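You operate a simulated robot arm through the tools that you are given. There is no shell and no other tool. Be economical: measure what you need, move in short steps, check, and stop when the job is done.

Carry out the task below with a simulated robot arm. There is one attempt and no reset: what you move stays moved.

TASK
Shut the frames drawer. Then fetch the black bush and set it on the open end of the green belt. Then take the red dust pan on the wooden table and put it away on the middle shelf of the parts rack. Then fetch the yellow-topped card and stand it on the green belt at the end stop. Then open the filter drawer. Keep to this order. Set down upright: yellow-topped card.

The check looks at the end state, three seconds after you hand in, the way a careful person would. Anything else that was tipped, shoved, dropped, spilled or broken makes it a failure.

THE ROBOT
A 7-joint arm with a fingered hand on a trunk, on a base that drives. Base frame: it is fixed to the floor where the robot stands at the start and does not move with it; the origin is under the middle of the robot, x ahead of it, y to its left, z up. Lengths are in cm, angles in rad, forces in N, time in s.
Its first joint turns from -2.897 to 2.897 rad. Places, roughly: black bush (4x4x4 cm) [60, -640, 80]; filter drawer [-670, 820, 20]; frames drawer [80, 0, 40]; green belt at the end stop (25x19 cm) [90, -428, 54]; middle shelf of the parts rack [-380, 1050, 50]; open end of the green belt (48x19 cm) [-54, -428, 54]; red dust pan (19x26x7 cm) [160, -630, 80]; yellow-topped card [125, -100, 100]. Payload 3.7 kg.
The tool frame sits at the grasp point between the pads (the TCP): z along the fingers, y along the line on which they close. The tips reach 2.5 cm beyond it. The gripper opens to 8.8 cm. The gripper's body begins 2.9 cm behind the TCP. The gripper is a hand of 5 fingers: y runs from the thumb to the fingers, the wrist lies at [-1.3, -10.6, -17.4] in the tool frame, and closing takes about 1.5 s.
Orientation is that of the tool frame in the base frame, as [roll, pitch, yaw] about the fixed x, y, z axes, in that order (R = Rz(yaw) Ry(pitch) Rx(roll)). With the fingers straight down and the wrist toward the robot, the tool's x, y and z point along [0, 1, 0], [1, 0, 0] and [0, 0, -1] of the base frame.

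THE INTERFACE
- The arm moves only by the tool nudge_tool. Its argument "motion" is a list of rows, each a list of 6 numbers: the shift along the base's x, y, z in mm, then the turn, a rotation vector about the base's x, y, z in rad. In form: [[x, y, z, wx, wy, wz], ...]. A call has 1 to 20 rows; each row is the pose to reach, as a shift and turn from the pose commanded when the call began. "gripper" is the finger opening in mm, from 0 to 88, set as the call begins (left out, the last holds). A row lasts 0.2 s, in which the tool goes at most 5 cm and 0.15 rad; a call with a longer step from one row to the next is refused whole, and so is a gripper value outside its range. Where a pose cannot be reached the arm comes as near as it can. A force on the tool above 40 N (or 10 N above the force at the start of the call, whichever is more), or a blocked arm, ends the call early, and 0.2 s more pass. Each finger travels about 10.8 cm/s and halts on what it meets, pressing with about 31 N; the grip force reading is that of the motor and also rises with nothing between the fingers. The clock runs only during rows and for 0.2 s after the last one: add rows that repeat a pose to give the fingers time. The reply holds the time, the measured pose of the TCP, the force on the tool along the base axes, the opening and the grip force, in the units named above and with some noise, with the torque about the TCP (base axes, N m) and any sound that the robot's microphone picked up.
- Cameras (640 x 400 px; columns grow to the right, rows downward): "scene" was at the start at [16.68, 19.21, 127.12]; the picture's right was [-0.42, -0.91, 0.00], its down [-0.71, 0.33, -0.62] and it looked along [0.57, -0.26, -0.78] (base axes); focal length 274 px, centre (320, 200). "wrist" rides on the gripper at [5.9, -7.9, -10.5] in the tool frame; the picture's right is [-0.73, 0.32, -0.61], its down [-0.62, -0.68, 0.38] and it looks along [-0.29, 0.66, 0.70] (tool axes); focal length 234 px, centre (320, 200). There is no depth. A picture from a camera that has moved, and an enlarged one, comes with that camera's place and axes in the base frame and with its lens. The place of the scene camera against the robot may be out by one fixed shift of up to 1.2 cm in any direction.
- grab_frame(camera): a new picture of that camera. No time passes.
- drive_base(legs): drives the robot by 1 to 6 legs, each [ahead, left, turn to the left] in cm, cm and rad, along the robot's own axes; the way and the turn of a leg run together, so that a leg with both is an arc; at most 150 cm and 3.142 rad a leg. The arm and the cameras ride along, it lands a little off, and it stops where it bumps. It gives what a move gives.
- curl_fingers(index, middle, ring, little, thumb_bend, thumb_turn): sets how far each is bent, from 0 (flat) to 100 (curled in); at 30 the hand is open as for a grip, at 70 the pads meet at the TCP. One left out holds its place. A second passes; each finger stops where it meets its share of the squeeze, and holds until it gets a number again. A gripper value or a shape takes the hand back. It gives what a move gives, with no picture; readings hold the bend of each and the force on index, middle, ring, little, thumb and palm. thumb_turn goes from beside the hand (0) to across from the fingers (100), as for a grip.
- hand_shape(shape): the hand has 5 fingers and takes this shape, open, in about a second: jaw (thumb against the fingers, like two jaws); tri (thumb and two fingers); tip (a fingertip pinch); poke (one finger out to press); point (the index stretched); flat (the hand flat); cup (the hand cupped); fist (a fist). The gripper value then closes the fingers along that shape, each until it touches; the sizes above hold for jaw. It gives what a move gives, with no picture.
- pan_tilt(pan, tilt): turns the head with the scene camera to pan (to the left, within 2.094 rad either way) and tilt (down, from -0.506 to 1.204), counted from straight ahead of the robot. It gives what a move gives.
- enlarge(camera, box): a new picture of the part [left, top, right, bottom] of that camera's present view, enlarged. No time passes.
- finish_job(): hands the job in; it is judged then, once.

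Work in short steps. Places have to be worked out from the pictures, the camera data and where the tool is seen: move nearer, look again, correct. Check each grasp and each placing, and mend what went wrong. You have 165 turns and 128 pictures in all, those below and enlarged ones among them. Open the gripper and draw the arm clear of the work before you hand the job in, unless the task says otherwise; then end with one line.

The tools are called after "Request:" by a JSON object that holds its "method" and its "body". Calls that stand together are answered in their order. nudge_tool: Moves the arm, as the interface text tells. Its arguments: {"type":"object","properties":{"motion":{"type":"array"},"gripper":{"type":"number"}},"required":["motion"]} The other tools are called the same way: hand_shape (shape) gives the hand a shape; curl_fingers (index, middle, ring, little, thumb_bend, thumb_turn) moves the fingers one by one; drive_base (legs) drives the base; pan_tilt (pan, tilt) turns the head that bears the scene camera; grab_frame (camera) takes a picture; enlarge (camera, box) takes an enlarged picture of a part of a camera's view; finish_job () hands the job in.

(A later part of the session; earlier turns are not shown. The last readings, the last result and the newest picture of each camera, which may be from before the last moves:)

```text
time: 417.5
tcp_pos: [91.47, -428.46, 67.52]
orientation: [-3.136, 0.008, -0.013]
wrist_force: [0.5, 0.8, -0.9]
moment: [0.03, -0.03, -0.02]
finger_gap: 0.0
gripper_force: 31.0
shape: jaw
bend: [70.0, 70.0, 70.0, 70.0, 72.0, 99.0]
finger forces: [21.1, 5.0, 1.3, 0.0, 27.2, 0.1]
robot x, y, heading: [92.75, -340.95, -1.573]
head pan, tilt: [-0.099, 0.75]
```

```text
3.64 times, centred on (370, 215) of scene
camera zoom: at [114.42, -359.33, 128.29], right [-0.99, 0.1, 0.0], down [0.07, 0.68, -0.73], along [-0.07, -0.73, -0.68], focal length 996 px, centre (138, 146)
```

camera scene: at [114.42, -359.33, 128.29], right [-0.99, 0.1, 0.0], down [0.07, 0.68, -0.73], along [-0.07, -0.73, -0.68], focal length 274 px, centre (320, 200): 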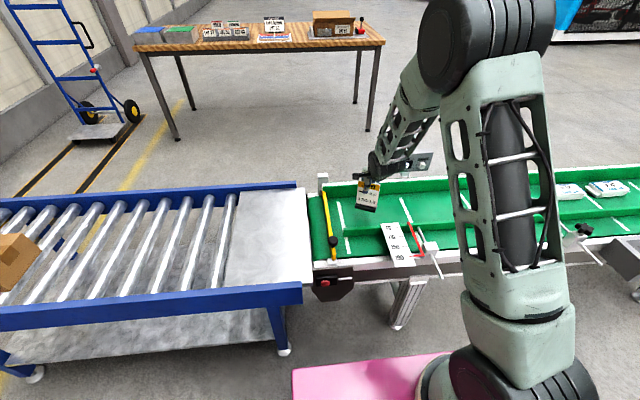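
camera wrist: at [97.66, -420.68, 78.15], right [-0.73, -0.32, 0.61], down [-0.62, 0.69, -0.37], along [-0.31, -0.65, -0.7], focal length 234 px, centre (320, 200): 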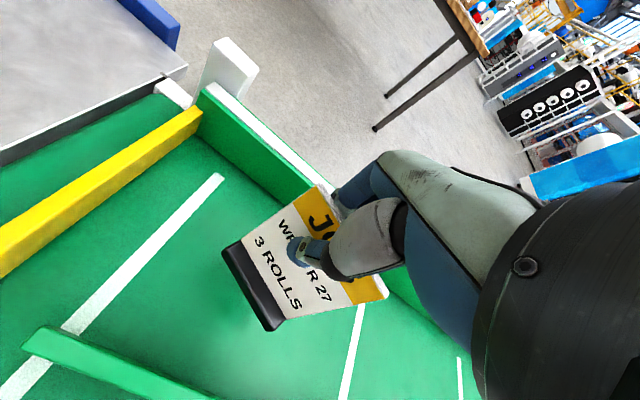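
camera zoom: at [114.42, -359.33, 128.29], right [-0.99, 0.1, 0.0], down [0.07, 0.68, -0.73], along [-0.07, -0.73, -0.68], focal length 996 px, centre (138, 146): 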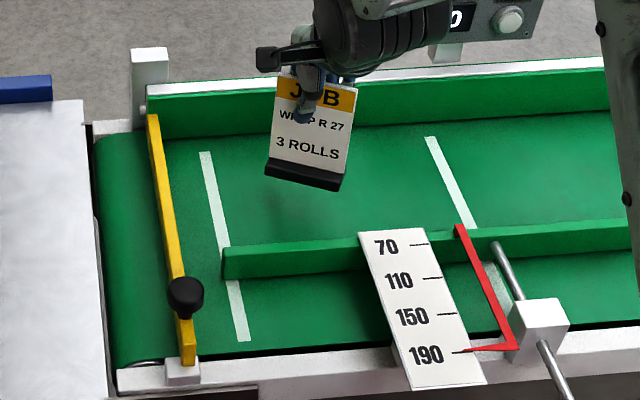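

The foot is roughly level (the card is merely yawed a bit). I lower in small steps until it touches.

Request:
{"method": "nudge_tool", "body": {"motion": [[0, 0, -10, 0, 0, 0], [0, 0, -20, 0, 0, 0], [0, 0, -27, 0, 0, 0], [0, 0, -27, 0, 0, 0]]}}

Request:
{"method": "enlarge", "body": {"camera": "wrist", "box": [190, 150, 410, 350]}}

```text
time: 418.5
tcp_pos: [91.58, -428.54, 64.77]
orientation: [-3.139, 0.01, -0.015]
wrist_force: [-0.8, -0.6, -0.8]
moment: [-0.04, -0.01, 0.02]
finger_gap: 0.0
gripper_force: 30.8
shape: jaw
bend: [70.0, 70.0, 70.0, 70.0, 72.0, 99.0]
finger forces: [21.1, 5.0, 1.2, 0.0, 27.4, 0.1]
robot x, y, heading: [93.2, -340.72, -1.573]
head pan, tilt: [-0.099, 0.75]
```

```text
2.00 times, centred on (300, 250) of wrist
camera zoom: at [97.64, -420.73, 75.34], right [-0.73, -0.32, 0.61], down [-0.62, 0.69, -0.38], along [-0.3, -0.65, -0.7], focal length 468 px, centre (360, 100)
```

zoom: 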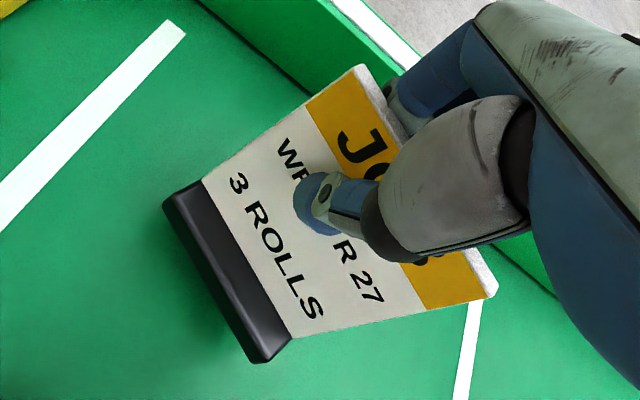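

Solving the card's corners: it is vertical within ~3°, yawed ~29°, foot bottom ≈56.7, so ~2.5 cm to go. I lower in fine steps.

Request:
{"method": "nudge_tool", "body": {"motion": [[0, 0, -10, 0, 0, 0], [0, 0, -18, 0, 0, 0], [0, 0, -22, 0, 0, 0], [0, 0, -22, 0, 0, 0]]}}

Request:
{"method": "nudge_tool", "body": {"motion": [[0, 0, -3, 0, 0, 0], [0, 0, -6, 0, 0, 0], [0, 0, -6, 0, 0, 0]]}}

```text
time: 419.5
tcp_pos: [91.5, -428.44, 62.79]
orientation: [3.141, 0.008, -0.014]
wrist_force: [-6.8, 8.0, 33.2]
moment: [0.16, 0.01, 0.06]
finger_gap: 0.02
gripper_force: 30.8
shape: jaw
bend: [70.0, 70.0, 70.0, 70.0, 73.0, 99.0]
finger forces: [21.4, 7.1, 1.6, 0.0, 37.9, 0.0]
robot x, y, heading: [92.94, -340.85, -1.575]
head pan, tilt: [-0.099, 0.75]
```

```text
time: 419.9
tcp_pos: [91.4, -428.73, 62.84]
orientation: [3.137, 0.007, -0.016]
wrist_force: [-5.9, 6.9, 27.5]
moment: [0.18, 0.0, 0.06]
finger_gap: 0.01
gripper_force: 30.9
shape: jaw
bend: [70.0, 70.0, 70.0, 70.0, 73.0, 99.0]
finger forces: [21.9, 6.3, 1.6, 0.1, 36.8, 0.1]
robot x, y, heading: [93.27, -341.09, -1.573]
head pan, tilt: [-0.099, 0.75]
stopped in row 1: the force on the tool passed its limit at 47 N (the readings are from after the stop); the commanded pose is now the measured one
```

Firm contact; I ease off 2 mm and look before releasing.

Request:
{"method": "nudge_tool", "body": {"motion": [[0, 0, 2, 0, 0, 0], [0, 0, 2, 0, 0, 0]]}}

Request:
{"method": "enlarge", "body": {"camera": "wrist", "box": [190, 150, 410, 350]}}

Request:
{"method": "enlarge", "body": {"camera": "scene", "box": [320, 160, 420, 270]}}

```text
time: 420.5
tcp_pos: [91.34, -428.59, 62.8]
orientation: [3.141, 0.008, -0.014]
wrist_force: [-5.2, 5.2, 18.4]
moment: [0.1, 0.01, 0.03]
finger_gap: 0.0
gripper_force: 30.9
shape: jaw
bend: [70.0, 70.0, 70.0, 70.0, 73.0, 99.0]
finger forces: [22.2, 6.1, 1.4, 0.0, 34.5, 0.0]
robot x, y, heading: [93.12, -340.79, -1.574]
head pan, tilt: [-0.099, 0.75]
```

```text
2.00 times, centred on (300, 250) of wrist
camera zoom: at [97.53, -420.79, 73.35], right [-0.73, -0.31, 0.61], down [-0.62, 0.69, -0.38], along [-0.3, -0.65, -0.69], focal length 468 px, centre (360, 100)
```

zoom: 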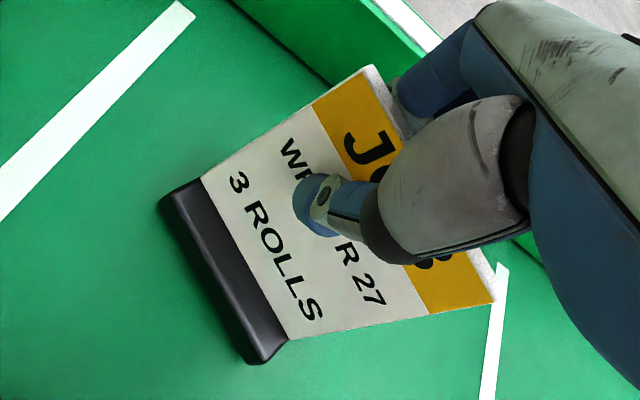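

```text
3.64 times, centred on (370, 215) of scene
camera zoom: at [114.4, -359.24, 128.31], right [-0.99, 0.1, 0.0], down [0.07, 0.68, -0.73], along [-0.07, -0.73, -0.68], focal length 996 px, centre (138, 146)
```

zoom: 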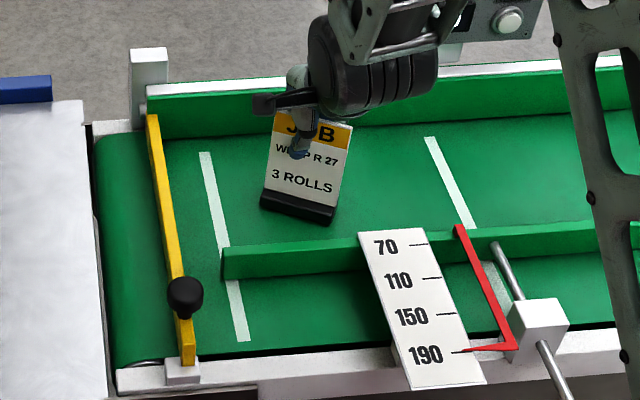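

The foot rests on the belt. I ease off 2 mm more and open gradually.

Request:
{"method": "nudge_tool", "body": {"motion": [[0, 0, 2, 0, 0, 0], [0, 0, 2, 0, 0, 0]]}}

Request:
{"method": "nudge_tool", "body": {"motion": [[0, 0, 0, 0, 0, 0], [0, 0, 0, 0, 0, 0], [0, 0, 0, 0, 0, 0], [0, 0, 0, 0, 0, 0]], "gripper": 25}}

Request:
{"method": "nudge_tool", "body": {"motion": [[0, 0, 0, 0, 0, 0], [0, 0, 0, 0, 0, 0], [0, 0, 0, 0, 0, 0], [0, 0, 0, 0, 0, 0]], "gripper": 75}}

Request:
{"method": "grab_frame", "body": {"camera": "wrist"}}

```text
time: 421.1
tcp_pos: [91.45, -428.65, 62.95]
orientation: [-3.141, 0.008, -0.012]
wrist_force: [-2.2, 1.8, 6.4]
moment: [0.02, -0.03, -0.01]
finger_gap: 0.0
gripper_force: 31.0
shape: jaw
bend: [70.0, 70.0, 70.0, 70.0, 73.0, 99.0]
finger forces: [21.6, 5.5, 1.3, 0.0, 30.2, 0.0]
robot x, y, heading: [92.98, -341.01, -1.573]
head pan, tilt: [-0.099, 0.75]
```

```text
time: 422.1
tcp_pos: [91.44, -428.69, 63.0]
orientation: [-3.141, 0.009, -0.014]
wrist_force: [0.4, -0.3, -0.8]
moment: [-0.02, 0.02, -0.02]
finger_gap: 2.5
gripper_force: 0.1
shape: jaw
bend: [74.0, 54.0, 52.0, 49.0, 74.0, 100.0]
finger forces: [0.1, 0.0, 0.0, 0.0, 0.1, 0.1]
robot x, y, heading: [92.95, -341.0, -1.576]
head pan, tilt: [-0.099, 0.75]
```

```text
time: 423.1
tcp_pos: [91.47, -428.64, 62.97]
orientation: [-3.141, 0.009, -0.015]
wrist_force: [-0.4, -0.6, -1.0]
moment: [0.02, 0.0, 0.0]
finger_gap: 7.49
gripper_force: 0.0
shape: jaw
bend: [27.0, 33.0, 31.0, 32.0, 43.0, 99.0]
finger forces: [0.0, 0.0, 0.0, 0.1, 0.1, 0.1]
robot x, y, heading: [92.5, -340.85, -1.572]
head pan, tilt: [-0.099, 0.75]
```

```text
30 pictures are left
camera wrist: at [97.59, -420.83, 73.48], right [-0.73, -0.31, 0.61], down [-0.62, 0.69, -0.38], along [-0.3, -0.65, -0.69], focal length 234 px, centre (320, 200)
```

wrist: 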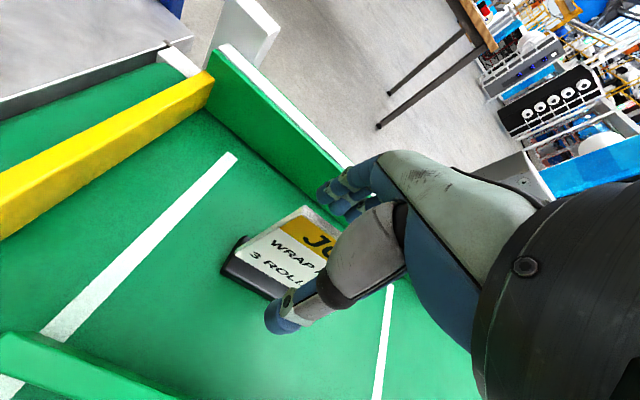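

The card stands by itself. I open fully and rise straight up.

Request:
{"method": "nudge_tool", "body": {"motion": [[0, 0, 0, 0, 0, 0], [0, 0, 0, 0, 0, 0], [0, 0, 15, 0, 0, 0], [0, 0, 40, 0, 0, 0], [0, 0, 70, 0, 0, 0], [0, 0, 110, 0, 0, 0], [0, 0, 155, 0, 0, 0], [0, 0, 200, 0, 0, 0], [0, 0, 245, 0, 0, 0], [0, 0, 290, 0, 0, 0], [0, 0, 335, 0, 0, 0], [0, 0, 380, 0, 0, 0], [0, 0, 425, 0, 0, 0], [0, 0, 425, 0, 0, 0]], "gripper": 88}}

Request:
{"method": "enlarge", "body": {"camera": "scene", "box": [300, 140, 460, 270]}}

```text
time: 426.1
tcp_pos: [91.46, -428.98, 105.73]
orientation: [3.141, 0.01, -0.014]
wrist_force: [0.3, 0.2, -0.3]
moment: [-0.02, 0.01, 0.02]
finger_gap: 8.8
gripper_force: 0.0
shape: jaw
bend: [30.0, 30.0, 30.0, 30.0, 30.0, 98.0]
finger forces: [0.0, 0.1, 0.0, 0.1, 0.1, 0.1]
robot x, y, heading: [93.01, -340.67, -1.571]
head pan, tilt: [-0.099, 0.75]
```

```text
3.08 times, centred on (380, 205) of scene
camera zoom: at [114.41, -359.32, 128.29], right [-0.99, 0.1, 0.0], down [0.07, 0.68, -0.73], along [-0.07, -0.73, -0.68], focal length 843 px, centre (135, 185)
```

zoom: 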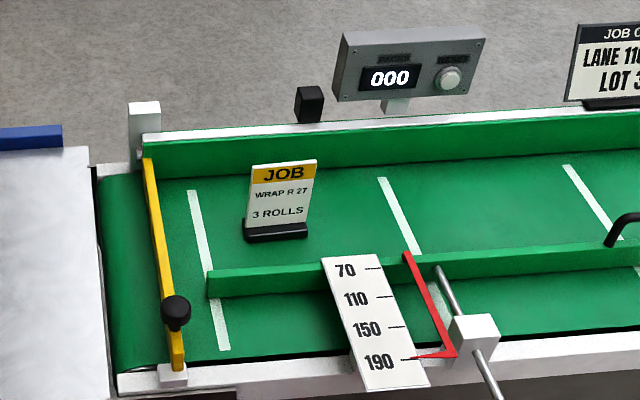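

The card stands upright in the lane near the end stop. Now the filter drawer at about (-670,820): I fold the arm a bit, leave the belt sideways and go back north through the corridor.

Request:
{"method": "nudge_tool", "body": {"motion": [[0, 40, 10, 0, 0, 0], [0, 80, 20, 0, 0, 0], [0, 120, 30, 0, 0, 0], [0, 160, 40, 0, 0, 0], [0, 160, 40, 0, 0, 0]]}}

Request:
{"method": "drive_base", "body": {"legs": [[0, -106, 0], [-150, 0, 0], [-150, 0, 0], [-140, 0, 0]]}}

```text
time: 427.3
tcp_pos: [91.48, -412.42, 109.48]
orientation: [3.14, 0.008, -0.013]
wrist_force: [0.8, -0.1, 0.0]
moment: [-0.04, -0.05, -0.02]
finger_gap: 8.78
gripper_force: 0.1
shape: jaw
bend: [30.0, 30.0, 30.0, 30.0, 30.0, 98.0]
finger forces: [0.0, 0.0, 0.1, 0.1, 0.0, 0.0]
robot x, y, heading: [93.06, -340.93, -1.579]
head pan, tilt: [-0.099, 0.75]
```

```text
time: 453.7
tcp_pos: [-3.21, 34.8, 109.56]
orientation: [3.139, 0.009, -0.064]
wrist_force: [0.0, 0.3, 0.2]
moment: [0.01, -0.02, 0.0]
finger_gap: 8.78
gripper_force: 0.1
shape: jaw
bend: [30.0, 30.0, 30.0, 30.0, 30.0, 98.0]
finger forces: [0.1, 0.0, 0.0, 0.0, 0.0, 0.0]
robot x, y, heading: [1.87, 106.27, -1.625]
head pan, tilt: [-0.099, 0.75]
```

All good. I continue north-west across the open floor, then up to y≈680, and turn west.

Request:
{"method": "drive_base", "body": {"legs": [[-70, -95, 0.054], [-70, -94, 0], [-70, -94, 0], [-150, 0, 0], [-150, 0, 0], [-45, 0, -1.571]]}}

Request:
{"method": "pan_tilt", "body": {"pan": 0.0, "tilt": 0.35}}

Request:
{"method": "grab_frame", "body": {"camera": "scene"}}

```text
time: 473.0
tcp_pos: [-277.53, 278.84, 108.65]
orientation: [-3.126, 0.013, -0.028]
wrist_force: [-0.1, 0.1, 0.3]
moment: [0.0, -0.02, 0.0]
finger_gap: 8.79
gripper_force: 0.1
shape: jaw
bend: [30.0, 30.0, 30.0, 30.0, 30.0, 98.0]
finger forces: [0.1, 0.1, 0.0, 0.0, 0.1, 0.0]
robot x, y, heading: [-274.75, 351.06, -1.595]
head pan, tilt: [-0.099, 0.75]
stopped in leg 4: the robot was blocked; the commanded pose is now the measured one
```

```text
time: 473.8
tcp_pos: [-277.57, 278.66, 108.72]
orientation: [-3.124, 0.011, -0.029]
wrist_force: [-0.6, 0.4, -0.1]
moment: [0.04, -0.01, -0.04]
finger_gap: 8.79
gripper_force: 0.2
shape: jaw
bend: [30.0, 30.0, 30.0, 30.0, 30.0, 98.0]
finger forces: [0.0, 0.0, 0.0, 0.0, 0.0, 0.0]
robot x, y, heading: [-275.23, 351.22, -1.596]
head pan, tilt: [0.0, 0.351]
```

```text
28 pictures are left
camera scene: at [-253.15, 330.7, 131.8], right [-1.0, 0.02, 0.0], down [0.01, 0.35, -0.94], along [-0.02, -0.94, -0.35], focal length 274 px, centre (320, 200)
```

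scene: 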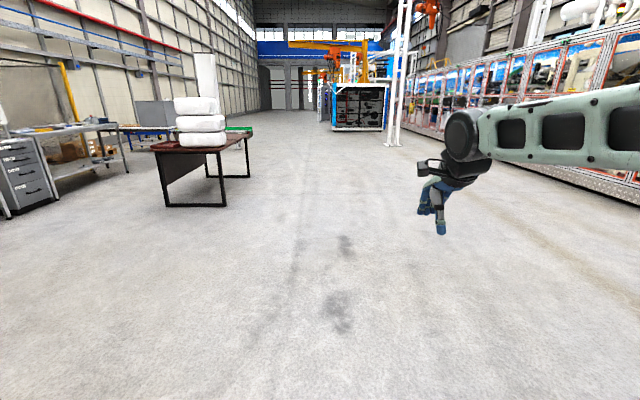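

Something blocked the base while reversing at y≈351. I look back over both shoulders.

Request:
{"method": "pan_tilt", "body": {"pan": -2.09, "tilt": 0.7}}

Request:
{"method": "grab_frame", "body": {"camera": "scene"}}

```text
time: 475.8
tcp_pos: [-277.55, 278.77, 108.74]
orientation: [-3.124, 0.011, -0.028]
wrist_force: [-0.5, 0.6, 0.4]
moment: [0.04, 0.0, -0.02]
finger_gap: 8.79
gripper_force: 0.1
shape: jaw
bend: [30.0, 30.0, 30.0, 30.0, 30.0, 98.0]
finger forces: [0.1, 0.0, 0.0, 0.0, 0.0, 0.1]
robot x, y, heading: [-275.09, 351.07, -1.595]
head pan, tilt: [-2.089, 0.7]
```

```text
27 pictures are left
camera scene: at [-260.21, 344.37, 128.7], right [0.52, 0.86, 0.0], down [0.55, -0.33, -0.77], along [-0.66, 0.4, -0.64], focal length 274 px, centre (320, 200)
```

scene: 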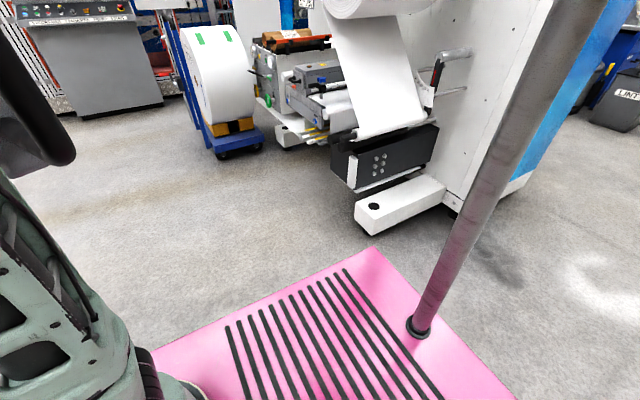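

The rear corner met the white machine's foot (the base is wider than I reckoned). I move forward slightly, shift east, then go on north.

Request:
{"method": "drive_base", "body": {"legs": [[12, 0, 0.02], [0, 55, 0], [-150, 0, 0], [-150, 0, 0], [-40, 0, 0]]}}

Request:
{"method": "pan_tilt", "body": {"pan": -2.09, "tilt": 0.4}}

Request:
{"method": "grab_frame", "body": {"camera": "scene"}}

```text
time: 495.9
tcp_pos: [-220.81, 604.74, 108.97]
orientation: [-3.127, 0.01, 0.009]
wrist_force: [0.0, 0.2, 0.2]
moment: [-0.03, -0.01, 0.0]
finger_gap: 8.8
gripper_force: 0.0
shape: jaw
bend: [30.0, 30.0, 30.0, 30.0, 30.0, 98.0]
finger forces: [0.1, 0.0, 0.1, 0.1, 0.0, 0.1]
robot x, y, heading: [-221.31, 676.8, -1.558]
head pan, tilt: [-2.089, 0.7]
```

```text
time: 496.7
tcp_pos: [-220.86, 604.75, 108.91]
orientation: [-3.127, 0.011, 0.009]
wrist_force: [-0.6, -0.7, -0.3]
moment: [0.02, 0.01, -0.01]
finger_gap: 8.79
gripper_force: 0.0
shape: jaw
bend: [30.0, 30.0, 30.0, 30.0, 30.0, 98.0]
finger forces: [0.1, 0.0, 0.1, 0.0, 0.1, 0.0]
robot x, y, heading: [-221.29, 676.6, -1.553]
head pan, tilt: [-2.089, 0.4]
```

```text
26 pictures are left
camera scene: at [-206.78, 671.38, 131.4], right [0.48, 0.88, 0.0], down [0.34, -0.19, -0.92], along [-0.81, 0.44, -0.39], focal length 274 px, centre (320, 200)
```

scene: 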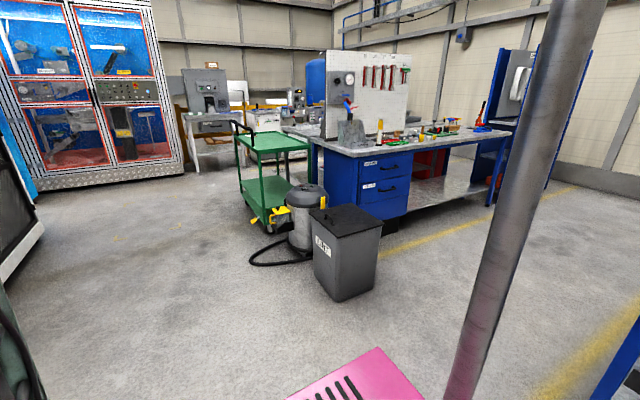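

I turn west and travel along y≈645, between the machine's back (y≈545) and the vacuum/cart (y≥705).

Request:
{"method": "drive_base", "body": {"legs": [[0, 0, -1.585], [100, 32, 0], [150, 0, 0], [40, 0, 0]]}}

Request:
{"method": "pan_tilt", "body": {"pan": -0.5, "tilt": 0.45}}

Request:
{"method": "grab_frame", "body": {"camera": "scene"}}

```text
time: 515.1
tcp_pos: [-582.58, 661.34, 108.94]
orientation: [-3.127, 0.008, -1.638]
wrist_force: [0.7, 0.1, -0.3]
moment: [0.0, 0.0, -0.04]
finger_gap: 8.8
gripper_force: 0.0
shape: jaw
bend: [30.0, 30.0, 30.0, 30.0, 30.0, 98.0]
finger forces: [0.1, 0.0, 0.1, 0.1, 0.0, 0.0]
robot x, y, heading: [-510.88, 655.95, 3.081]
head pan, tilt: [-2.089, 0.4]
```

```text
time: 516.7
tcp_pos: [-582.55, 661.38, 109.04]
orientation: [-3.128, 0.01, -1.638]
wrist_force: [-0.5, 0.8, 0.3]
moment: [0.02, -0.01, 0.01]
finger_gap: 8.79
gripper_force: 0.1
shape: jaw
bend: [30.0, 30.0, 30.0, 30.0, 30.0, 98.0]
finger forces: [0.1, 0.1, 0.1, 0.1, 0.0, 0.0]
robot x, y, heading: [-510.74, 656.02, 3.081]
head pan, tilt: [-0.499, 0.45]
```

```text
25 pictures are left
camera scene: at [-530.03, 638.94, 130.94], right [0.53, 0.85, 0.0], down [0.37, -0.23, -0.9], along [-0.76, 0.48, -0.44], focal length 274 px, centre (320, 200)
```

scene: 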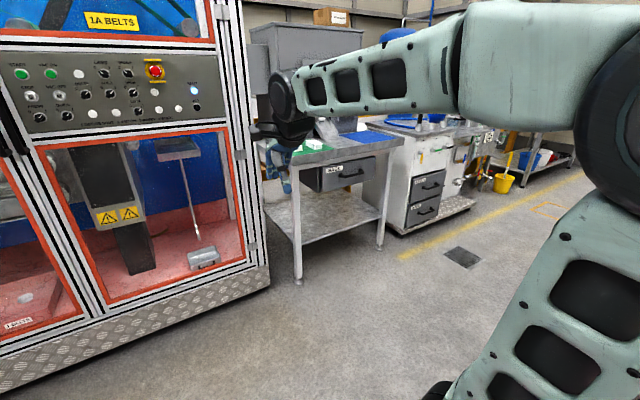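

The white cabinet with two drawers is there, facing east; the filter drawer should be the lower one near (415,210). I zoom in to read labels.

Request:
{"method": "enlarge", "body": {"camera": "scene", "box": [360, 120, 500, 250]}}

```text
3.08 times, centred on (430, 185) of scene
camera zoom: at [-530.03, 638.94, 130.94], right [0.53, 0.85, 0.0], down [0.37, -0.23, -0.9], along [-0.76, 0.48, -0.44], focal length 843 px, centre (-18, 246)
```

zoom: 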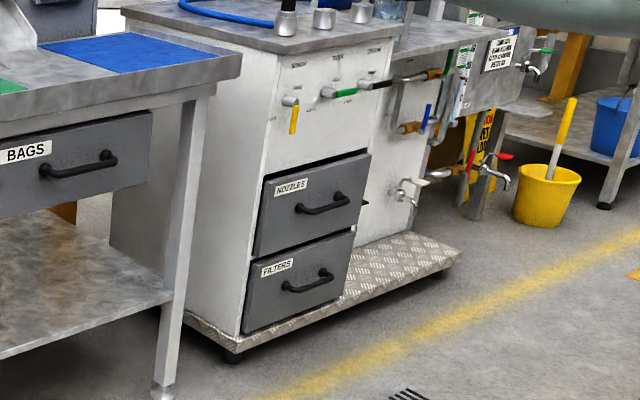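

The lower drawer is labelled FILTERS, handle near (-656,825). To pass between the side table (x<-650) and the green cart (x>-535) I go through facing north at x≈-590; first I turn at a clear place.

Request:
{"method": "drive_base", "body": {"legs": [[0, 24, 0], [0, 0, -1.51], [0, 79, 0]]}}

Request:
{"method": "pan_tilt", "body": {"pan": 0.0, "tilt": 0.5}}

Request:
{"method": "grab_frame", "body": {"camera": "scene"}}

```text
time: 526.0
tcp_pos: [-589.9, 703.1, 108.87]
orientation: [-3.129, 0.01, 3.137]
wrist_force: [0.4, 0.0, 0.0]
moment: [-0.02, 0.0, 0.03]
finger_gap: 8.8
gripper_force: 0.1
shape: jaw
bend: [30.0, 30.0, 30.0, 30.0, 30.0, 98.0]
finger forces: [0.0, 0.1, 0.1, 0.1, 0.0, 0.0]
robot x, y, heading: [-590.72, 631.26, 1.578]
head pan, tilt: [-0.499, 0.45]
```

```text
time: 527.0
tcp_pos: [-589.97, 703.12, 108.92]
orientation: [-3.128, 0.011, 3.14]
wrist_force: [0.4, 0.3, 0.3]
moment: [0.01, 0.03, 0.02]
finger_gap: 8.8
gripper_force: 0.1
shape: jaw
bend: [30.0, 30.0, 30.0, 30.0, 30.0, 98.0]
finger forces: [0.0, 0.1, 0.1, 0.1, 0.0, 0.0]
robot x, y, heading: [-590.78, 630.89, 1.573]
head pan, tilt: [0.0, 0.499]
```

```text
23 pictures are left
camera scene: at [-613.35, 650.02, 130.49], right [1.0, 0.0, 0.0], down [0.0, -0.48, -0.88], along [0.0, 0.88, -0.48], focal length 274 px, centre (320, 200)
```

scene: 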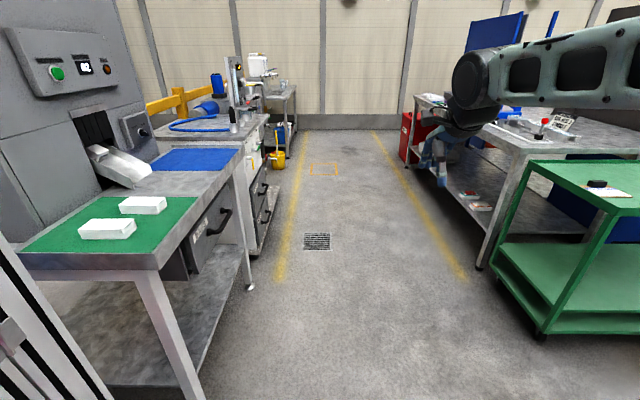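

The corridor runs between x≈-653 and x≈-525. I raise and fold the arm slightly more, drive up it to y≈851, and turn west.

Request:
{"method": "nudge_tool", "body": {"motion": [[0, -30, 35, 0, 0, 0], [0, -60, 70, 0, 0, 0], [0, -90, 100, 0, 0, 0], [0, -120, 120, 0, 0, 0], [0, -120, 120, 0, 0, 0]]}}

Request:
{"method": "drive_base", "body": {"legs": [[110, 0, 0], [108, 0, 0], [0, 0, 1.57]]}}

Request:
{"method": "pan_tilt", "body": {"pan": 0.2, "tilt": 0.95}}

Request:
{"method": "grab_frame", "body": {"camera": "scene"}}

```text
time: 528.2
tcp_pos: [-589.68, 690.99, 121.04]
orientation: [-3.129, 0.01, 3.138]
wrist_force: [0.8, 0.1, 1.0]
moment: [0.0, -0.03, -0.01]
finger_gap: 8.81
gripper_force: 0.0
shape: jaw
bend: [30.0, 30.0, 30.0, 30.0, 30.0, 98.0]
finger forces: [0.0, 0.1, 0.0, 0.0, 0.1, 0.1]
robot x, y, heading: [-590.55, 631.39, 1.576]
head pan, tilt: [0.0, 0.499]
```

```text
time: 542.8
tcp_pos: [-649.18, 848.2, 120.95]
orientation: [-3.128, 0.011, -1.567]
wrist_force: [-0.6, 0.7, -0.4]
moment: [-0.01, 0.04, 0.0]
finger_gap: 8.78
gripper_force: 0.0
shape: jaw
bend: [30.0, 30.0, 30.0, 30.0, 30.0, 98.0]
finger forces: [0.1, 0.0, 0.0, 0.0, 0.0, 0.1]
robot x, y, heading: [-588.93, 847.67, -3.131]
head pan, tilt: [0.0, 0.499]
```

```text
time: 543.7
tcp_pos: [-649.08, 848.2, 120.85]
orientation: [-3.127, 0.012, -1.567]
wrist_force: [-0.7, -0.1, 0.9]
moment: [0.02, 0.03, -0.01]
finger_gap: 8.78
gripper_force: 0.0
shape: jaw
bend: [30.0, 30.0, 30.0, 30.0, 30.0, 98.0]
finger forces: [0.0, 0.1, 0.1, 0.0, 0.0, 0.1]
robot x, y, heading: [-589.02, 847.5, -3.13]
head pan, tilt: [0.201, 0.949]
```

```text
22 pictures are left
camera scene: at [-606.28, 823.52, 126.75], right [-0.21, 0.98, 0.0], down [0.79, 0.17, -0.58], along [-0.57, -0.12, -0.81], focal length 274 px, centre (320, 200)
```

scene: 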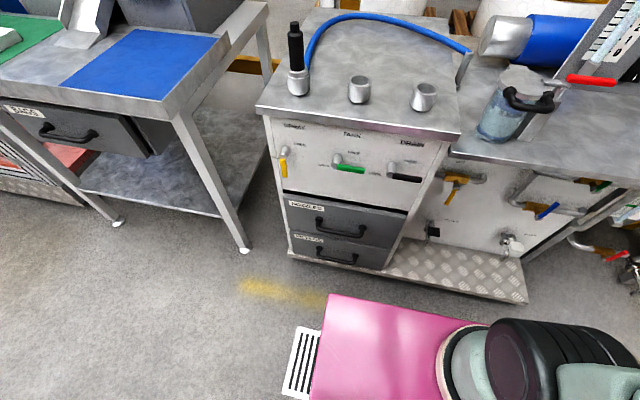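

Filter handle triangulates to about (-653.3,820.8,22.5). To have pull travel in this narrow aisle I stand further north with the arm reaching sideways: base to about (-580,876).

Request:
{"method": "drive_base", "body": {"legs": [[-9, -28, -0.01]]}}

Request:
{"method": "nudge_tool", "body": {"motion": [[35, -25, -20, 0, 0.05, 0], [50, -50, -55, 0, 0.15, 0], [60, -90, -80, 0, 0.25, 0], [60, -130, -110, 0, 0.35, 0], [60, -170, -135, 0, 0.45, 0], [60, -210, -160, 0, 0.5, 0], [60, -250, -185, 0, 0.5, 0], [60, -290, -210, 0, 0.5, 0], [60, -330, -235, 0, 0.5, 0], [60, -370, -260, 0, 0.5, 0], [60, -410, -285, 0, 0.5, 0], [60, -450, -310, 0, 0.5, 0], [60, -490, -335, 0, 0.5, 0], [60, -530, -360, 0, 0.5, 0], [60, -550, -405, 0, 0.5, 0], [60, -550, -450, 0, 0.5, 0], [60, -550, -495, 0, 0.5, 0], [60, -550, -540, 0, 0.5, 0], [60, -550, -585, 0, 0.5, 0], [60, -550, -585, 0, 0.5, 0]]}}

Request:
{"method": "grab_frame", "body": {"camera": "wrist"}}

Request:
{"method": "grab_frame", "body": {"camera": "scene"}}

```text
time: 545.7
tcp_pos: [-640.31, 877.12, 120.87]
orientation: [-3.127, 0.012, -1.577]
wrist_force: [-1.1, 0.4, 0.4]
moment: [0.02, -0.01, -0.02]
finger_gap: 8.79
gripper_force: 0.1
shape: jaw
bend: [30.0, 30.0, 30.0, 30.0, 30.0, 98.0]
finger forces: [0.0, 0.0, 0.1, 0.1, 0.1, 0.0]
robot x, y, heading: [-580.28, 876.07, 3.137]
head pan, tilt: [0.201, 0.949]
```

```text
time: 547.8
tcp_pos: [-634.87, 853.05, 103.41]
orientation: [2.636, -0.179, -1.686]
wrist_force: [0.8, -0.1, 0.2]
moment: [0.03, 0.03, -0.01]
finger_gap: 8.79
gripper_force: 0.0
shape: jaw
bend: [30.0, 30.0, 30.0, 30.0, 30.0, 98.0]
finger forces: [0.0, 0.0, 0.0, 0.1, 0.0, 0.0]
robot x, y, heading: [-580.24, 876.06, 3.142]
head pan, tilt: [0.201, 0.949]
stopped in row 10: the arm was blocked; the commanded pose is now the measured one
```

```text
21 pictures are left
camera wrist: at [-623.49, 846.91, 109.73], right [0.11, 0.83, 0.55], down [0.47, 0.44, -0.77], along [-0.88, 0.34, -0.34], focal length 234 px, centre (320, 200)
```

wrist: 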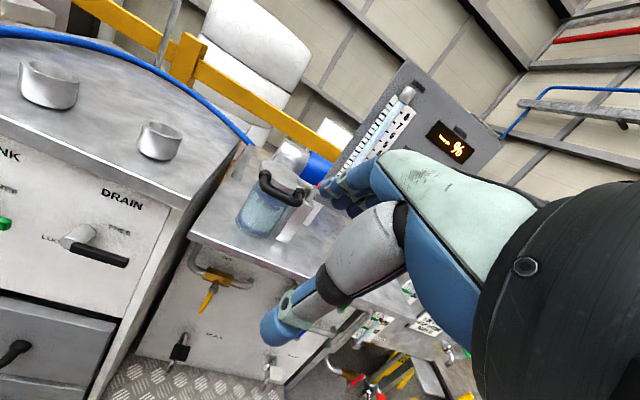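

```text
20 pictures are left
camera scene: at [-597.63, 853.69, 127.09], right [-0.19, 0.98, -0.01], down [0.8, 0.15, -0.58], along [-0.57, -0.12, -0.81], focal length 274 px, centre (320, 200)
```

scene: 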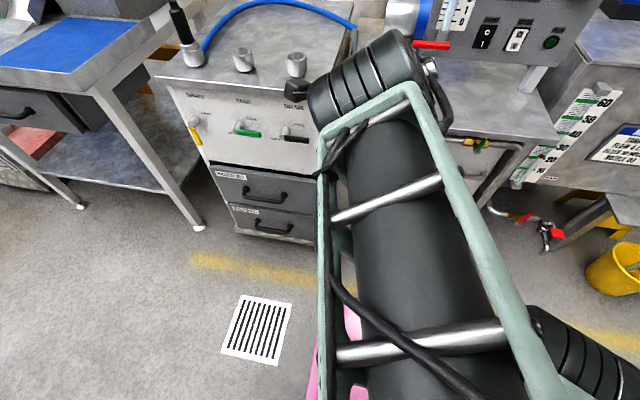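

The arm jammed against the robot's own head mast on the left side. Reaching to the right is free, so I undo this, turn to face south north of the drawer, and reach to my right.

Request:
{"method": "nudge_tool", "body": {"motion": [[-10, 40, 20, 0, -0.1, 0], [-20, 80, 50, 0, -0.2, 0], [-30, 120, 90, 0, -0.3, 0], [-50, 160, 120, 0, -0.4, 0], [-55, 200, 150, 0, -0.5, 0], [-55, 240, 175, 0, -0.5, 0], [-55, 240, 175, 0, -0.5, 0]]}}

Request:
{"method": "drive_base", "body": {"legs": [[8, -8, 0], [0, 0, 1.575]]}}

Request:
{"method": "grab_frame", "body": {"camera": "scene"}}

```text
refused: row 2 steps farther than a row can; nothing moved
```

```text
time: 552.8
tcp_pos: [-565.85, 829.33, 103.68]
orientation: [2.633, -0.183, -0.124]
wrist_force: [-0.6, -0.4, 1.5]
moment: [0.04, 0.0, 0.01]
finger_gap: 8.78
gripper_force: 0.1
shape: jaw
bend: [30.0, 30.0, 30.0, 30.0, 30.0, 98.0]
finger forces: [0.1, 0.0, 0.1, 0.0, 0.0, 0.1]
robot x, y, heading: [-588.72, 884.16, -1.574]
head pan, tilt: [0.201, 0.949]
```

```text
19 pictures are left
camera scene: at [-566.53, 866.73, 127.1], right [-0.98, -0.19, -0.01], down [-0.15, 0.8, -0.59], along [0.12, -0.57, -0.81], focal length 274 px, centre (320, 200)
```

scene: 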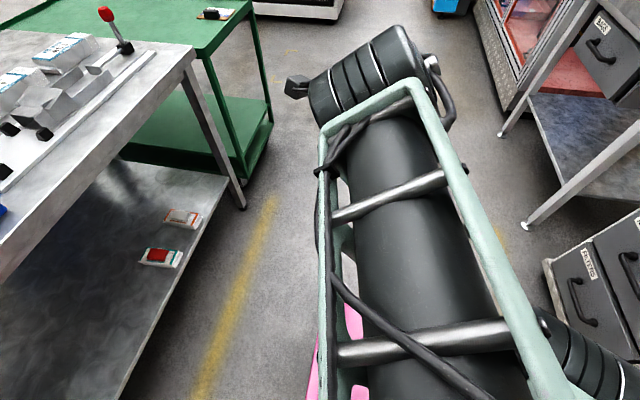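

The turn went fine and the hand is already tilted. I extend it forward, yaw it to face the drawer (west), then level the roll.

Request:
{"method": "nudge_tool", "body": {"motion": [[-20, -20, 0, 0, 0, 0], [-50, -50, 0, 0, 0, 0], [-80, -80, 0, 0, 0, -0.14], [-110, -110, 0, 0, 0, -0.28], [-140, -130, 0, 0, 0, -0.42], [-170, -130, 0, 0, 0, -0.56], [-200, -130, 0, 0, 0, -0.7], [-230, -130, 0, 0, 0, -0.84], [-260, -130, 0, 0, 0, -0.98], [-290, -130, 0, 0, 0, -1.12], [-320, -130, 0, 0, 0, -1.26], [-340, -130, 0, 0, 0, -1.4], [-340, -130, 0, 0, 0, -1.54], [-340, -130, 0, 0, 0, -1.55], [-340, -130, 0, 0, 0, -1.55]]}}

Request:
{"method": "nudge_tool", "body": {"motion": [[0, 5, -40, 0.06, 0, 0], [0, 10, -80, 0.12, 0, 0], [0, 15, -120, 0.18, 0, 0], [0, 20, -165, 0.18, 0, 0], [0, 25, -210, 0.18, 0, 0], [0, 30, -255, 0.18, 0, 0], [0, 35, -300, 0.18, 0, 0], [0, 40, -345, 0.18, 0, 0], [0, 45, -390, 0.18, 0, 0], [0, 45, -435, 0.18, 0, 0], [0, 45, -480, 0.18, 0, 0], [0, 45, -520, 0.18, 0, 0], [0, 45, -520, 0.18, 0, 0]]}}

Request:
{"method": "pan_tilt", "body": {"pan": -0.7, "tilt": 0.9}}

Request:
{"method": "grab_frame", "body": {"camera": "wrist"}}

Request:
{"method": "grab_frame", "body": {"camera": "scene"}}

```text
time: 553.8
tcp_pos: [-571.19, 823.13, 101.32]
orientation: [2.706, -0.193, -0.256]
wrist_force: [0.1, -0.4, 0.9]
moment: [0.02, -0.03, -0.03]
finger_gap: 8.8
gripper_force: 0.0
shape: jaw
bend: [30.0, 30.0, 30.0, 30.0, 30.0, 98.0]
finger forces: [0.0, 0.1, 0.0, 0.1, 0.0, 0.1]
robot x, y, heading: [-588.26, 884.09, -1.575]
head pan, tilt: [0.201, 0.949]
stopped in row 5: the arm was blocked; the commanded pose is now the measured one
```

```text
time: 555.3
tcp_pos: [-564.46, 830.74, 77.91]
orientation: [2.95, -0.235, -0.111]
wrist_force: [0.2, -0.8, -0.1]
moment: [0.03, -0.01, 0.04]
finger_gap: 8.83
gripper_force: 0.1
shape: jaw
bend: [30.0, 30.0, 30.0, 30.0, 30.0, 97.0]
finger forces: [0.0, 0.1, 0.0, 0.0, 0.1, 0.1]
out of reach, approached as far as the arm can: row 6, 7
robot x, y, heading: [-588.53, 884.04, -1.577]
head pan, tilt: [0.201, 0.949]
stopped in row 7: the arm was blocked; the commanded pose is now the measured one
```

```text
time: 556.5
tcp_pos: [-564.21, 830.84, 77.99]
orientation: [2.951, -0.238, -0.105]
wrist_force: [-0.5, 0.8, 0.3]
moment: [0.01, 0.01, 0.03]
finger_gap: 8.78
gripper_force: 0.0
shape: jaw
bend: [30.0, 30.0, 30.0, 30.0, 30.0, 97.0]
finger forces: [0.0, 0.1, 0.1, 0.0, 0.0, 0.0]
robot x, y, heading: [-588.6, 884.13, -1.582]
head pan, tilt: [-0.7, 0.901]
```

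```text
18 pictures are left
camera wrist: at [-559.49, 840.08, 88.0], right [-0.88, -0.11, 0.47], down [-0.42, 0.64, -0.64], along [-0.23, -0.76, -0.61], focal length 234 px, centre (320, 200)
```

wrist: 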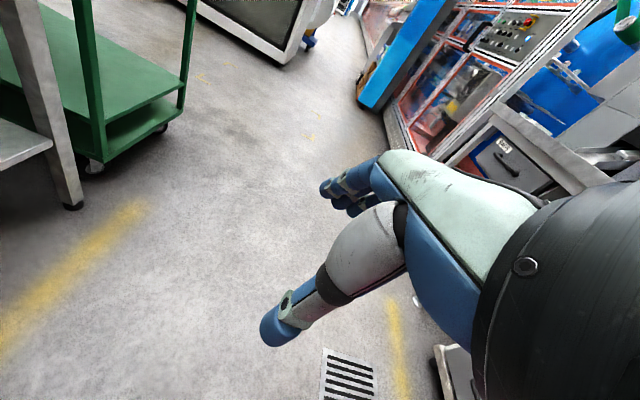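

```text
17 pictures are left
camera scene: at [-572.32, 866.98, 127.19], right [-0.78, 0.62, 0.0], down [0.5, 0.62, -0.61], along [-0.38, -0.48, -0.79], focal length 274 px, centre (320, 200)
```

scene: 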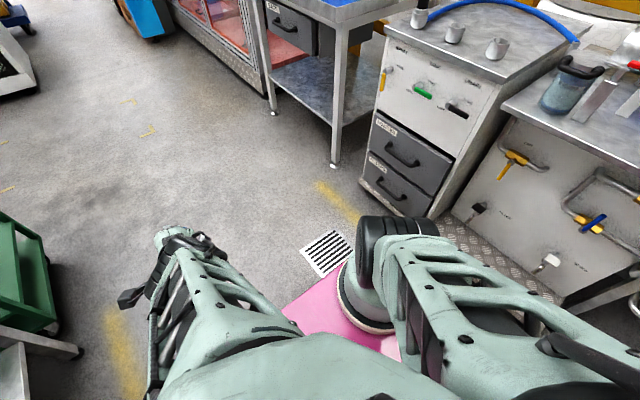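

The folded arm is in a cramped posture. I extend it straight ahead into the free corridor (south) and centre it, without turning the hand yet.

Request:
{"method": "nudge_tool", "body": {"motion": [[0, -30, 15, 0, 0, 0], [0, -65, 30, 0, 0, 0], [0, -105, 45, 0, 0, 0], [-15, -145, 60, 0, 0, 0], [-40, -180, 70, 0, 0, 0], [-70, -210, 70, 0, 0, 0], [-100, -240, 70, 0, 0, 0], [-130, -260, 70, 0, 0, 0], [-160, -270, 70, 0, 0, 0], [-190, -270, 70, 0, 0, 0], [-220, -270, 70, 0, 0, 0], [-240, -270, 70, 0, 0, 0], [-240, -270, 70, 0, 0, 0]]}}

Request:
{"method": "grab_frame", "body": {"camera": "scene"}}

```text
time: 557.2
tcp_pos: [-561.86, 831.01, 78.29]
orientation: [2.93, -0.125, 0.064]
wrist_force: [0.7, 0.4, -0.6]
moment: [0.0, 0.02, -0.01]
finger_gap: 8.79
gripper_force: 0.0
shape: jaw
bend: [30.0, 30.0, 30.0, 30.0, 30.0, 98.0]
finger forces: [0.0, 0.0, 0.1, 0.1, 0.0, 0.0]
robot x, y, heading: [-588.61, 883.88, -1.579]
head pan, tilt: [-0.7, 0.901]
stopped in row 3: the arm was blocked; the commanded pose is now the measured one
```

```text
16 pictures are left
camera scene: at [-572.66, 867.04, 127.16], right [-0.75, 0.66, 0.0], down [0.53, 0.59, -0.61], along [-0.4, -0.46, -0.79], focal length 274 px, centre (320, 200)
```

scene: 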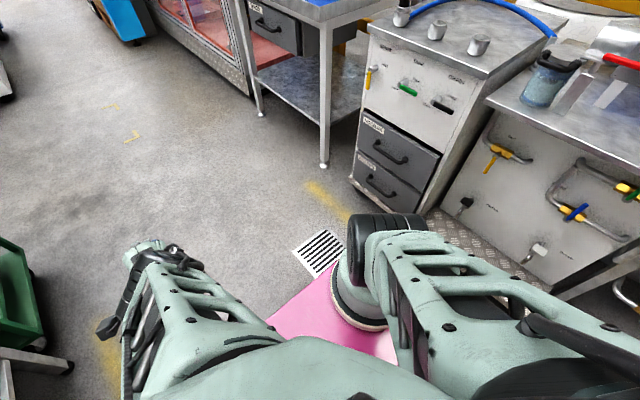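

The elbow is pressing on the head. I turn the head away to the left first, then raise the hand and bring it back to straight ahead.

Request:
{"method": "pan_tilt", "body": {"pan": 2.09, "tilt": 0.3}}

Request:
{"method": "nudge_tool", "body": {"motion": [[-5, 0, 40, 0, 0, 0], [-15, 0, 80, 0, 0, 0], [-35, 0, 120, 0, 0, 0], [-65, 0, 155, 0, 0, 0], [-95, 0, 190, 0, 0, 0], [-125, 0, 220, 0, 0, 0], [-155, 0, 250, 0, 0, 0], [-185, 0, 280, 0, 0, 0], [-215, 0, 310, 0, 0, 0], [-245, 0, 340, 0, 0, 0], [-265, -10, 370, 0, 0, 0], [-270, -40, 390, 0, 0, 0], [-270, -70, 400, 0, 0, 0], [-270, -70, 400, 0, 0, 0]]}}

```text
time: 559.7
tcp_pos: [-562.35, 831.32, 78.22]
orientation: [2.936, -0.126, 0.049]
wrist_force: [-0.4, 0.9, 1.0]
moment: [-0.02, 0.0, 0.04]
finger_gap: 8.81
gripper_force: 0.0
shape: jaw
bend: [30.0, 30.0, 30.0, 30.0, 30.0, 98.0]
finger forces: [0.0, 0.0, 0.0, 0.1, 0.1, 0.0]
robot x, y, heading: [-588.44, 884.08, -1.578]
head pan, tilt: [2.089, 0.3]
```

```text
time: 562.7
tcp_pos: [-587.32, 824.06, 118.96]
orientation: [2.911, -0.118, 0.068]
wrist_force: [-0.1, -0.1, -0.4]
moment: [0.0, 0.0, -0.01]
finger_gap: 8.83
gripper_force: 0.1
shape: jaw
bend: [30.0, 30.0, 30.0, 30.0, 30.0, 98.0]
finger forces: [0.0, 0.1, 0.1, 0.0, 0.0, 0.1]
robot x, y, heading: [-588.23, 884.17, -1.583]
head pan, tilt: [2.089, 0.3]
```

Free again. I extend ahead while yawing the hand toward the drawer (as I did for the pan), then lower with tilt.

Request:
{"method": "nudge_tool", "body": {"motion": [[0, -50, 0, 0, 0, 0], [0, -100, -10, 0, 0, 0], [0, -150, -20, 0, 0, -0.1], [0, -190, -40, 0, 0, -0.24], [0, -210, -60, 0, 0, -0.38], [0, -210, -70, 0, 0, -0.52], [0, -210, -70, 0, 0, -0.66], [0, -210, -70, 0, 0, -0.8], [0, -210, -70, 0, 0, -0.94], [0, -210, -70, 0, 0, -1.08], [0, -210, -70, 0, 0, -1.22], [0, -210, -70, 0, 0, -1.36], [0, -210, -70, 0, 0, -1.5], [0, -210, -70, 0, 0, -1.61], [0, -210, -70, 0, 0, -1.61]]}}

Request:
{"method": "nudge_tool", "body": {"motion": [[0, 0, -40, 0.06, 0.1, 0], [-10, 10, -80, 0.12, 0.2, 0], [-30, 20, -120, 0.125, 0.27, 0], [-50, 30, -160, 0.125, 0.27, 0], [-70, 40, -200, 0.125, 0.27, 0], [-90, 50, -240, 0.125, 0.27, 0], [-110, 60, -280, 0.125, 0.27, 0], [-130, 80, -320, 0.125, 0.27, 0], [-150, 100, -355, 0.125, 0.27, 0], [-170, 120, -390, 0.125, 0.27, 0], [-190, 140, -425, 0.125, 0.27, 0], [-210, 160, -460, 0.125, 0.27, 0], [-230, 180, -490, 0.125, 0.27, 0], [-250, 190, -520, 0.125, 0.27, 0], [-250, 190, -520, 0.125, 0.27, 0]]}}

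Request:
{"method": "grab_frame", "body": {"camera": "wrist"}}

```text
refused: row 2 steps farther than a row can; nothing moved
```

```text
time: 565.9
tcp_pos: [-629.05, 840.74, 67.28]
orientation: [3.053, 0.142, 0.07]
wrist_force: [0.1, -0.3, 0.5]
moment: [-0.01, 0.01, -0.01]
finger_gap: 8.82
gripper_force: 0.0
shape: jaw
bend: [30.0, 30.0, 30.0, 30.0, 30.0, 98.0]
finger forces: [0.0, 0.0, 0.1, 0.1, 0.0, 0.1]
out of reach, approached as far as the arm can: row 7, 8, 9, 10, 11, 12, 13, 14, 15
robot x, y, heading: [-588.38, 884.14, -1.582]
head pan, tilt: [2.089, 0.3]
```

```text
15 pictures are left
camera wrist: at [-622.47, 850.0, 76.24], right [-0.61, -0.31, 0.73], down [-0.72, 0.59, -0.35], along [-0.32, -0.74, -0.59], focal length 234 px, centre (320, 200)
```

wrist: 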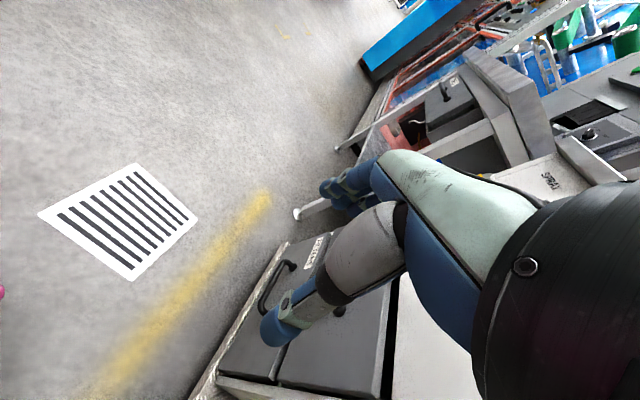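

I check step sizes more carefully now. The hand is at (-629,841,67); I move it 24 cm south while yawing it west.

Request:
{"method": "nudge_tool", "body": {"motion": [[5, -30, 5, 0, 0, -0.13], [10, -60, 10, 0, 0, -0.27], [10, -90, 10, 0, 0, -0.41], [10, -120, 10, 0, 0, -0.55], [10, -150, 10, 0, 0, -0.69], [10, -180, 10, 0, 0, -0.83], [10, -205, 10, 0, 0, -0.97], [10, -205, 10, 0, 0, -1.11], [10, -205, 10, 0, 0, -1.25], [10, -205, 10, 0, 0, -1.39], [10, -205, 10, 0, 0, -1.53], [10, -205, 10, 0, 0, -1.65], [10, -205, 10, 0, 0, -1.65]]}}

```text
time: 568.7
tcp_pos: [-627.92, 819.72, 68.7]
orientation: [3.054, 0.142, -1.582]
wrist_force: [0.0, 0.2, 0.6]
moment: [-0.03, -0.01, -0.03]
finger_gap: 8.8
gripper_force: 0.1
shape: jaw
bend: [30.0, 30.0, 30.0, 30.0, 30.0, 98.0]
finger forces: [0.0, 0.0, 0.0, 0.1, 0.1, 0.0]
out of reach, approached as far as the arm can: row 1, 2, 3, 4
robot x, y, heading: [-588.61, 883.59, -1.576]
head pan, tilt: [2.089, 0.3]
```

Yaw done. Now I tilt the fingertips toward the drawer and lower to about z=34.

Request:
{"method": "nudge_tool", "body": {"motion": [[5, 2, -30, -0.05, 0.12, 0], [10, 5, -70, -0.1, 0.24, 0], [10, 10, -115, -0.142, 0.36, 0], [10, 10, -160, -0.142, 0.41, 0], [10, 10, -205, -0.142, 0.41, 0], [10, 10, -250, -0.142, 0.41, 0], [10, 10, -295, -0.142, 0.41, 0], [10, 10, -340, -0.142, 0.41, 0], [10, 10, -340, -0.142, 0.41, 0]], "gripper": 50}}

Request:
{"method": "grab_frame", "body": {"camera": "wrist"}}

```text
time: 570.7
tcp_pos: [-627.32, 819.75, 40.17]
orientation: [2.647, -0.011, -1.609]
wrist_force: [0.3, 0.3, 0.5]
moment: [0.02, -0.02, 0.0]
finger_gap: 5.04
gripper_force: 0.0
shape: jaw
bend: [74.0, 42.0, 38.0, 43.0, 66.0, 100.0]
finger forces: [0.0, 0.0, 0.0, 0.0, 0.0, 0.0]
out of reach, approached as far as the arm can: row 7, 8, 9
robot x, y, heading: [-588.42, 883.77, -1.578]
head pan, tilt: [2.089, 0.3]
```

```text
14 pictures are left
camera wrist: at [-615.62, 813.44, 45.7], right [0.03, 0.73, 0.68], down [0.44, 0.6, -0.67], along [-0.9, 0.32, -0.3], focal length 234 px, centre (320, 200)
```

wrist: 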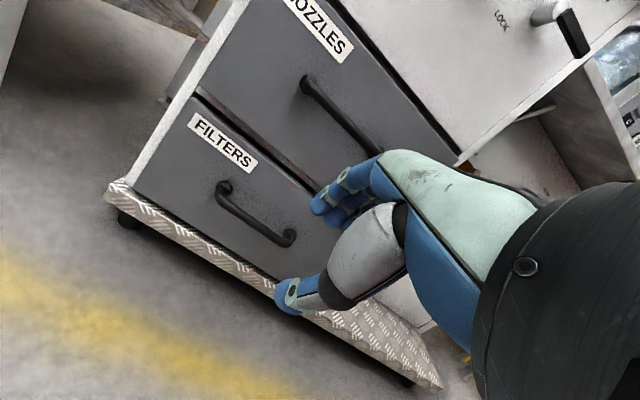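

The wrist camera puts the bar at x≈-653, y 813–828, z≈22. I go outward a little and try lower.

Request:
{"method": "nudge_tool", "body": {"motion": [[-40, 5, 0, 0, 0, 0], [-80, 12, 0, 0, 0, 0], [-110, 12, -20, 0, 0, 0], [-110, 12, -50, 0, 0, 0], [-110, 12, -80, 0, 0, 0], [-110, 12, -80, 0, 0, 0]]}}

```text
time: 572.1
tcp_pos: [-639.02, 820.73, 39.11]
orientation: [2.648, -0.012, -1.608]
wrist_force: [-0.3, 0.5, 0.2]
moment: [0.0, 0.01, -0.04]
finger_gap: 5.03
gripper_force: 0.0
shape: jaw
bend: [74.0, 42.0, 38.0, 43.0, 66.0, 100.0]
finger forces: [0.0, 0.0, 0.0, 0.0, 0.0, 0.0]
out of reach, approached as far as the arm can: row 3, 4, 5, 6
robot x, y, heading: [-588.6, 884.1, -1.58]
head pan, tilt: [2.089, 0.3]
```

It won't go below z≈39 in this posture. I test whether a more upright hand reaches lower here.

Request:
{"method": "nudge_tool", "body": {"motion": [[10, 0, 0, 0, -0.12, 0], [20, 0, 0, 0, -0.24, 0], [20, 0, 0, 0, -0.36, 0], [20, 0, -40, 0, -0.45, 0], [20, 0, -80, 0, -0.45, 0], [20, 0, -120, 0, -0.45, 0], [20, 0, -160, 0, -0.45, 0], [20, 0, -160, 0, -0.45, 0]]}}

Request:
{"method": "pan_tilt", "body": {"pan": -0.3, "tilt": 0.9}}

Request:
{"method": "grab_frame", "body": {"camera": "scene"}}

```text
time: 573.9
tcp_pos: [-636.84, 820.26, 32.17]
orientation: [3.097, 0.006, -1.61]
wrist_force: [0.5, -0.5, -1.1]
moment: [0.02, -0.01, -0.03]
finger_gap: 5.06
gripper_force: 0.0
shape: jaw
bend: [74.0, 42.0, 38.0, 43.0, 66.0, 100.0]
finger forces: [0.1, 0.0, 0.0, 0.1, 0.0, 0.1]
out of reach, approached as far as the arm can: row 5, 6, 7, 8
robot x, y, heading: [-588.83, 884.2, -1.58]
head pan, tilt: [2.089, 0.3]
```

```text
time: 576.0
tcp_pos: [-636.94, 820.25, 32.15]
orientation: [3.097, 0.007, -1.609]
wrist_force: [-0.7, -0.1, 0.8]
moment: [-0.01, 0.01, 0.0]
finger_gap: 5.02
gripper_force: 0.0
shape: jaw
bend: [74.0, 42.0, 38.0, 43.0, 66.0, 100.0]
finger forces: [0.0, 0.0, 0.0, 0.1, 0.0, 0.0]
robot x, y, heading: [-588.29, 884.06, -1.577]
head pan, tilt: [-0.3, 0.901]
```

```text
13 pictures are left
camera scene: at [-568.58, 866.49, 127.1], right [-0.95, 0.3, 0.0], down [0.24, 0.75, -0.62], along [-0.19, -0.59, -0.78], focal length 274 px, centre (320, 200)
```

scene: 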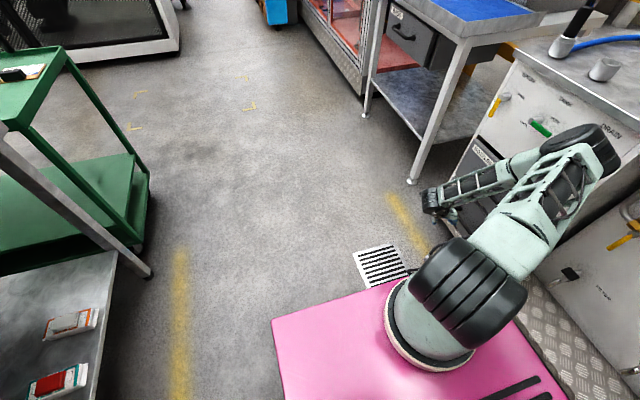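

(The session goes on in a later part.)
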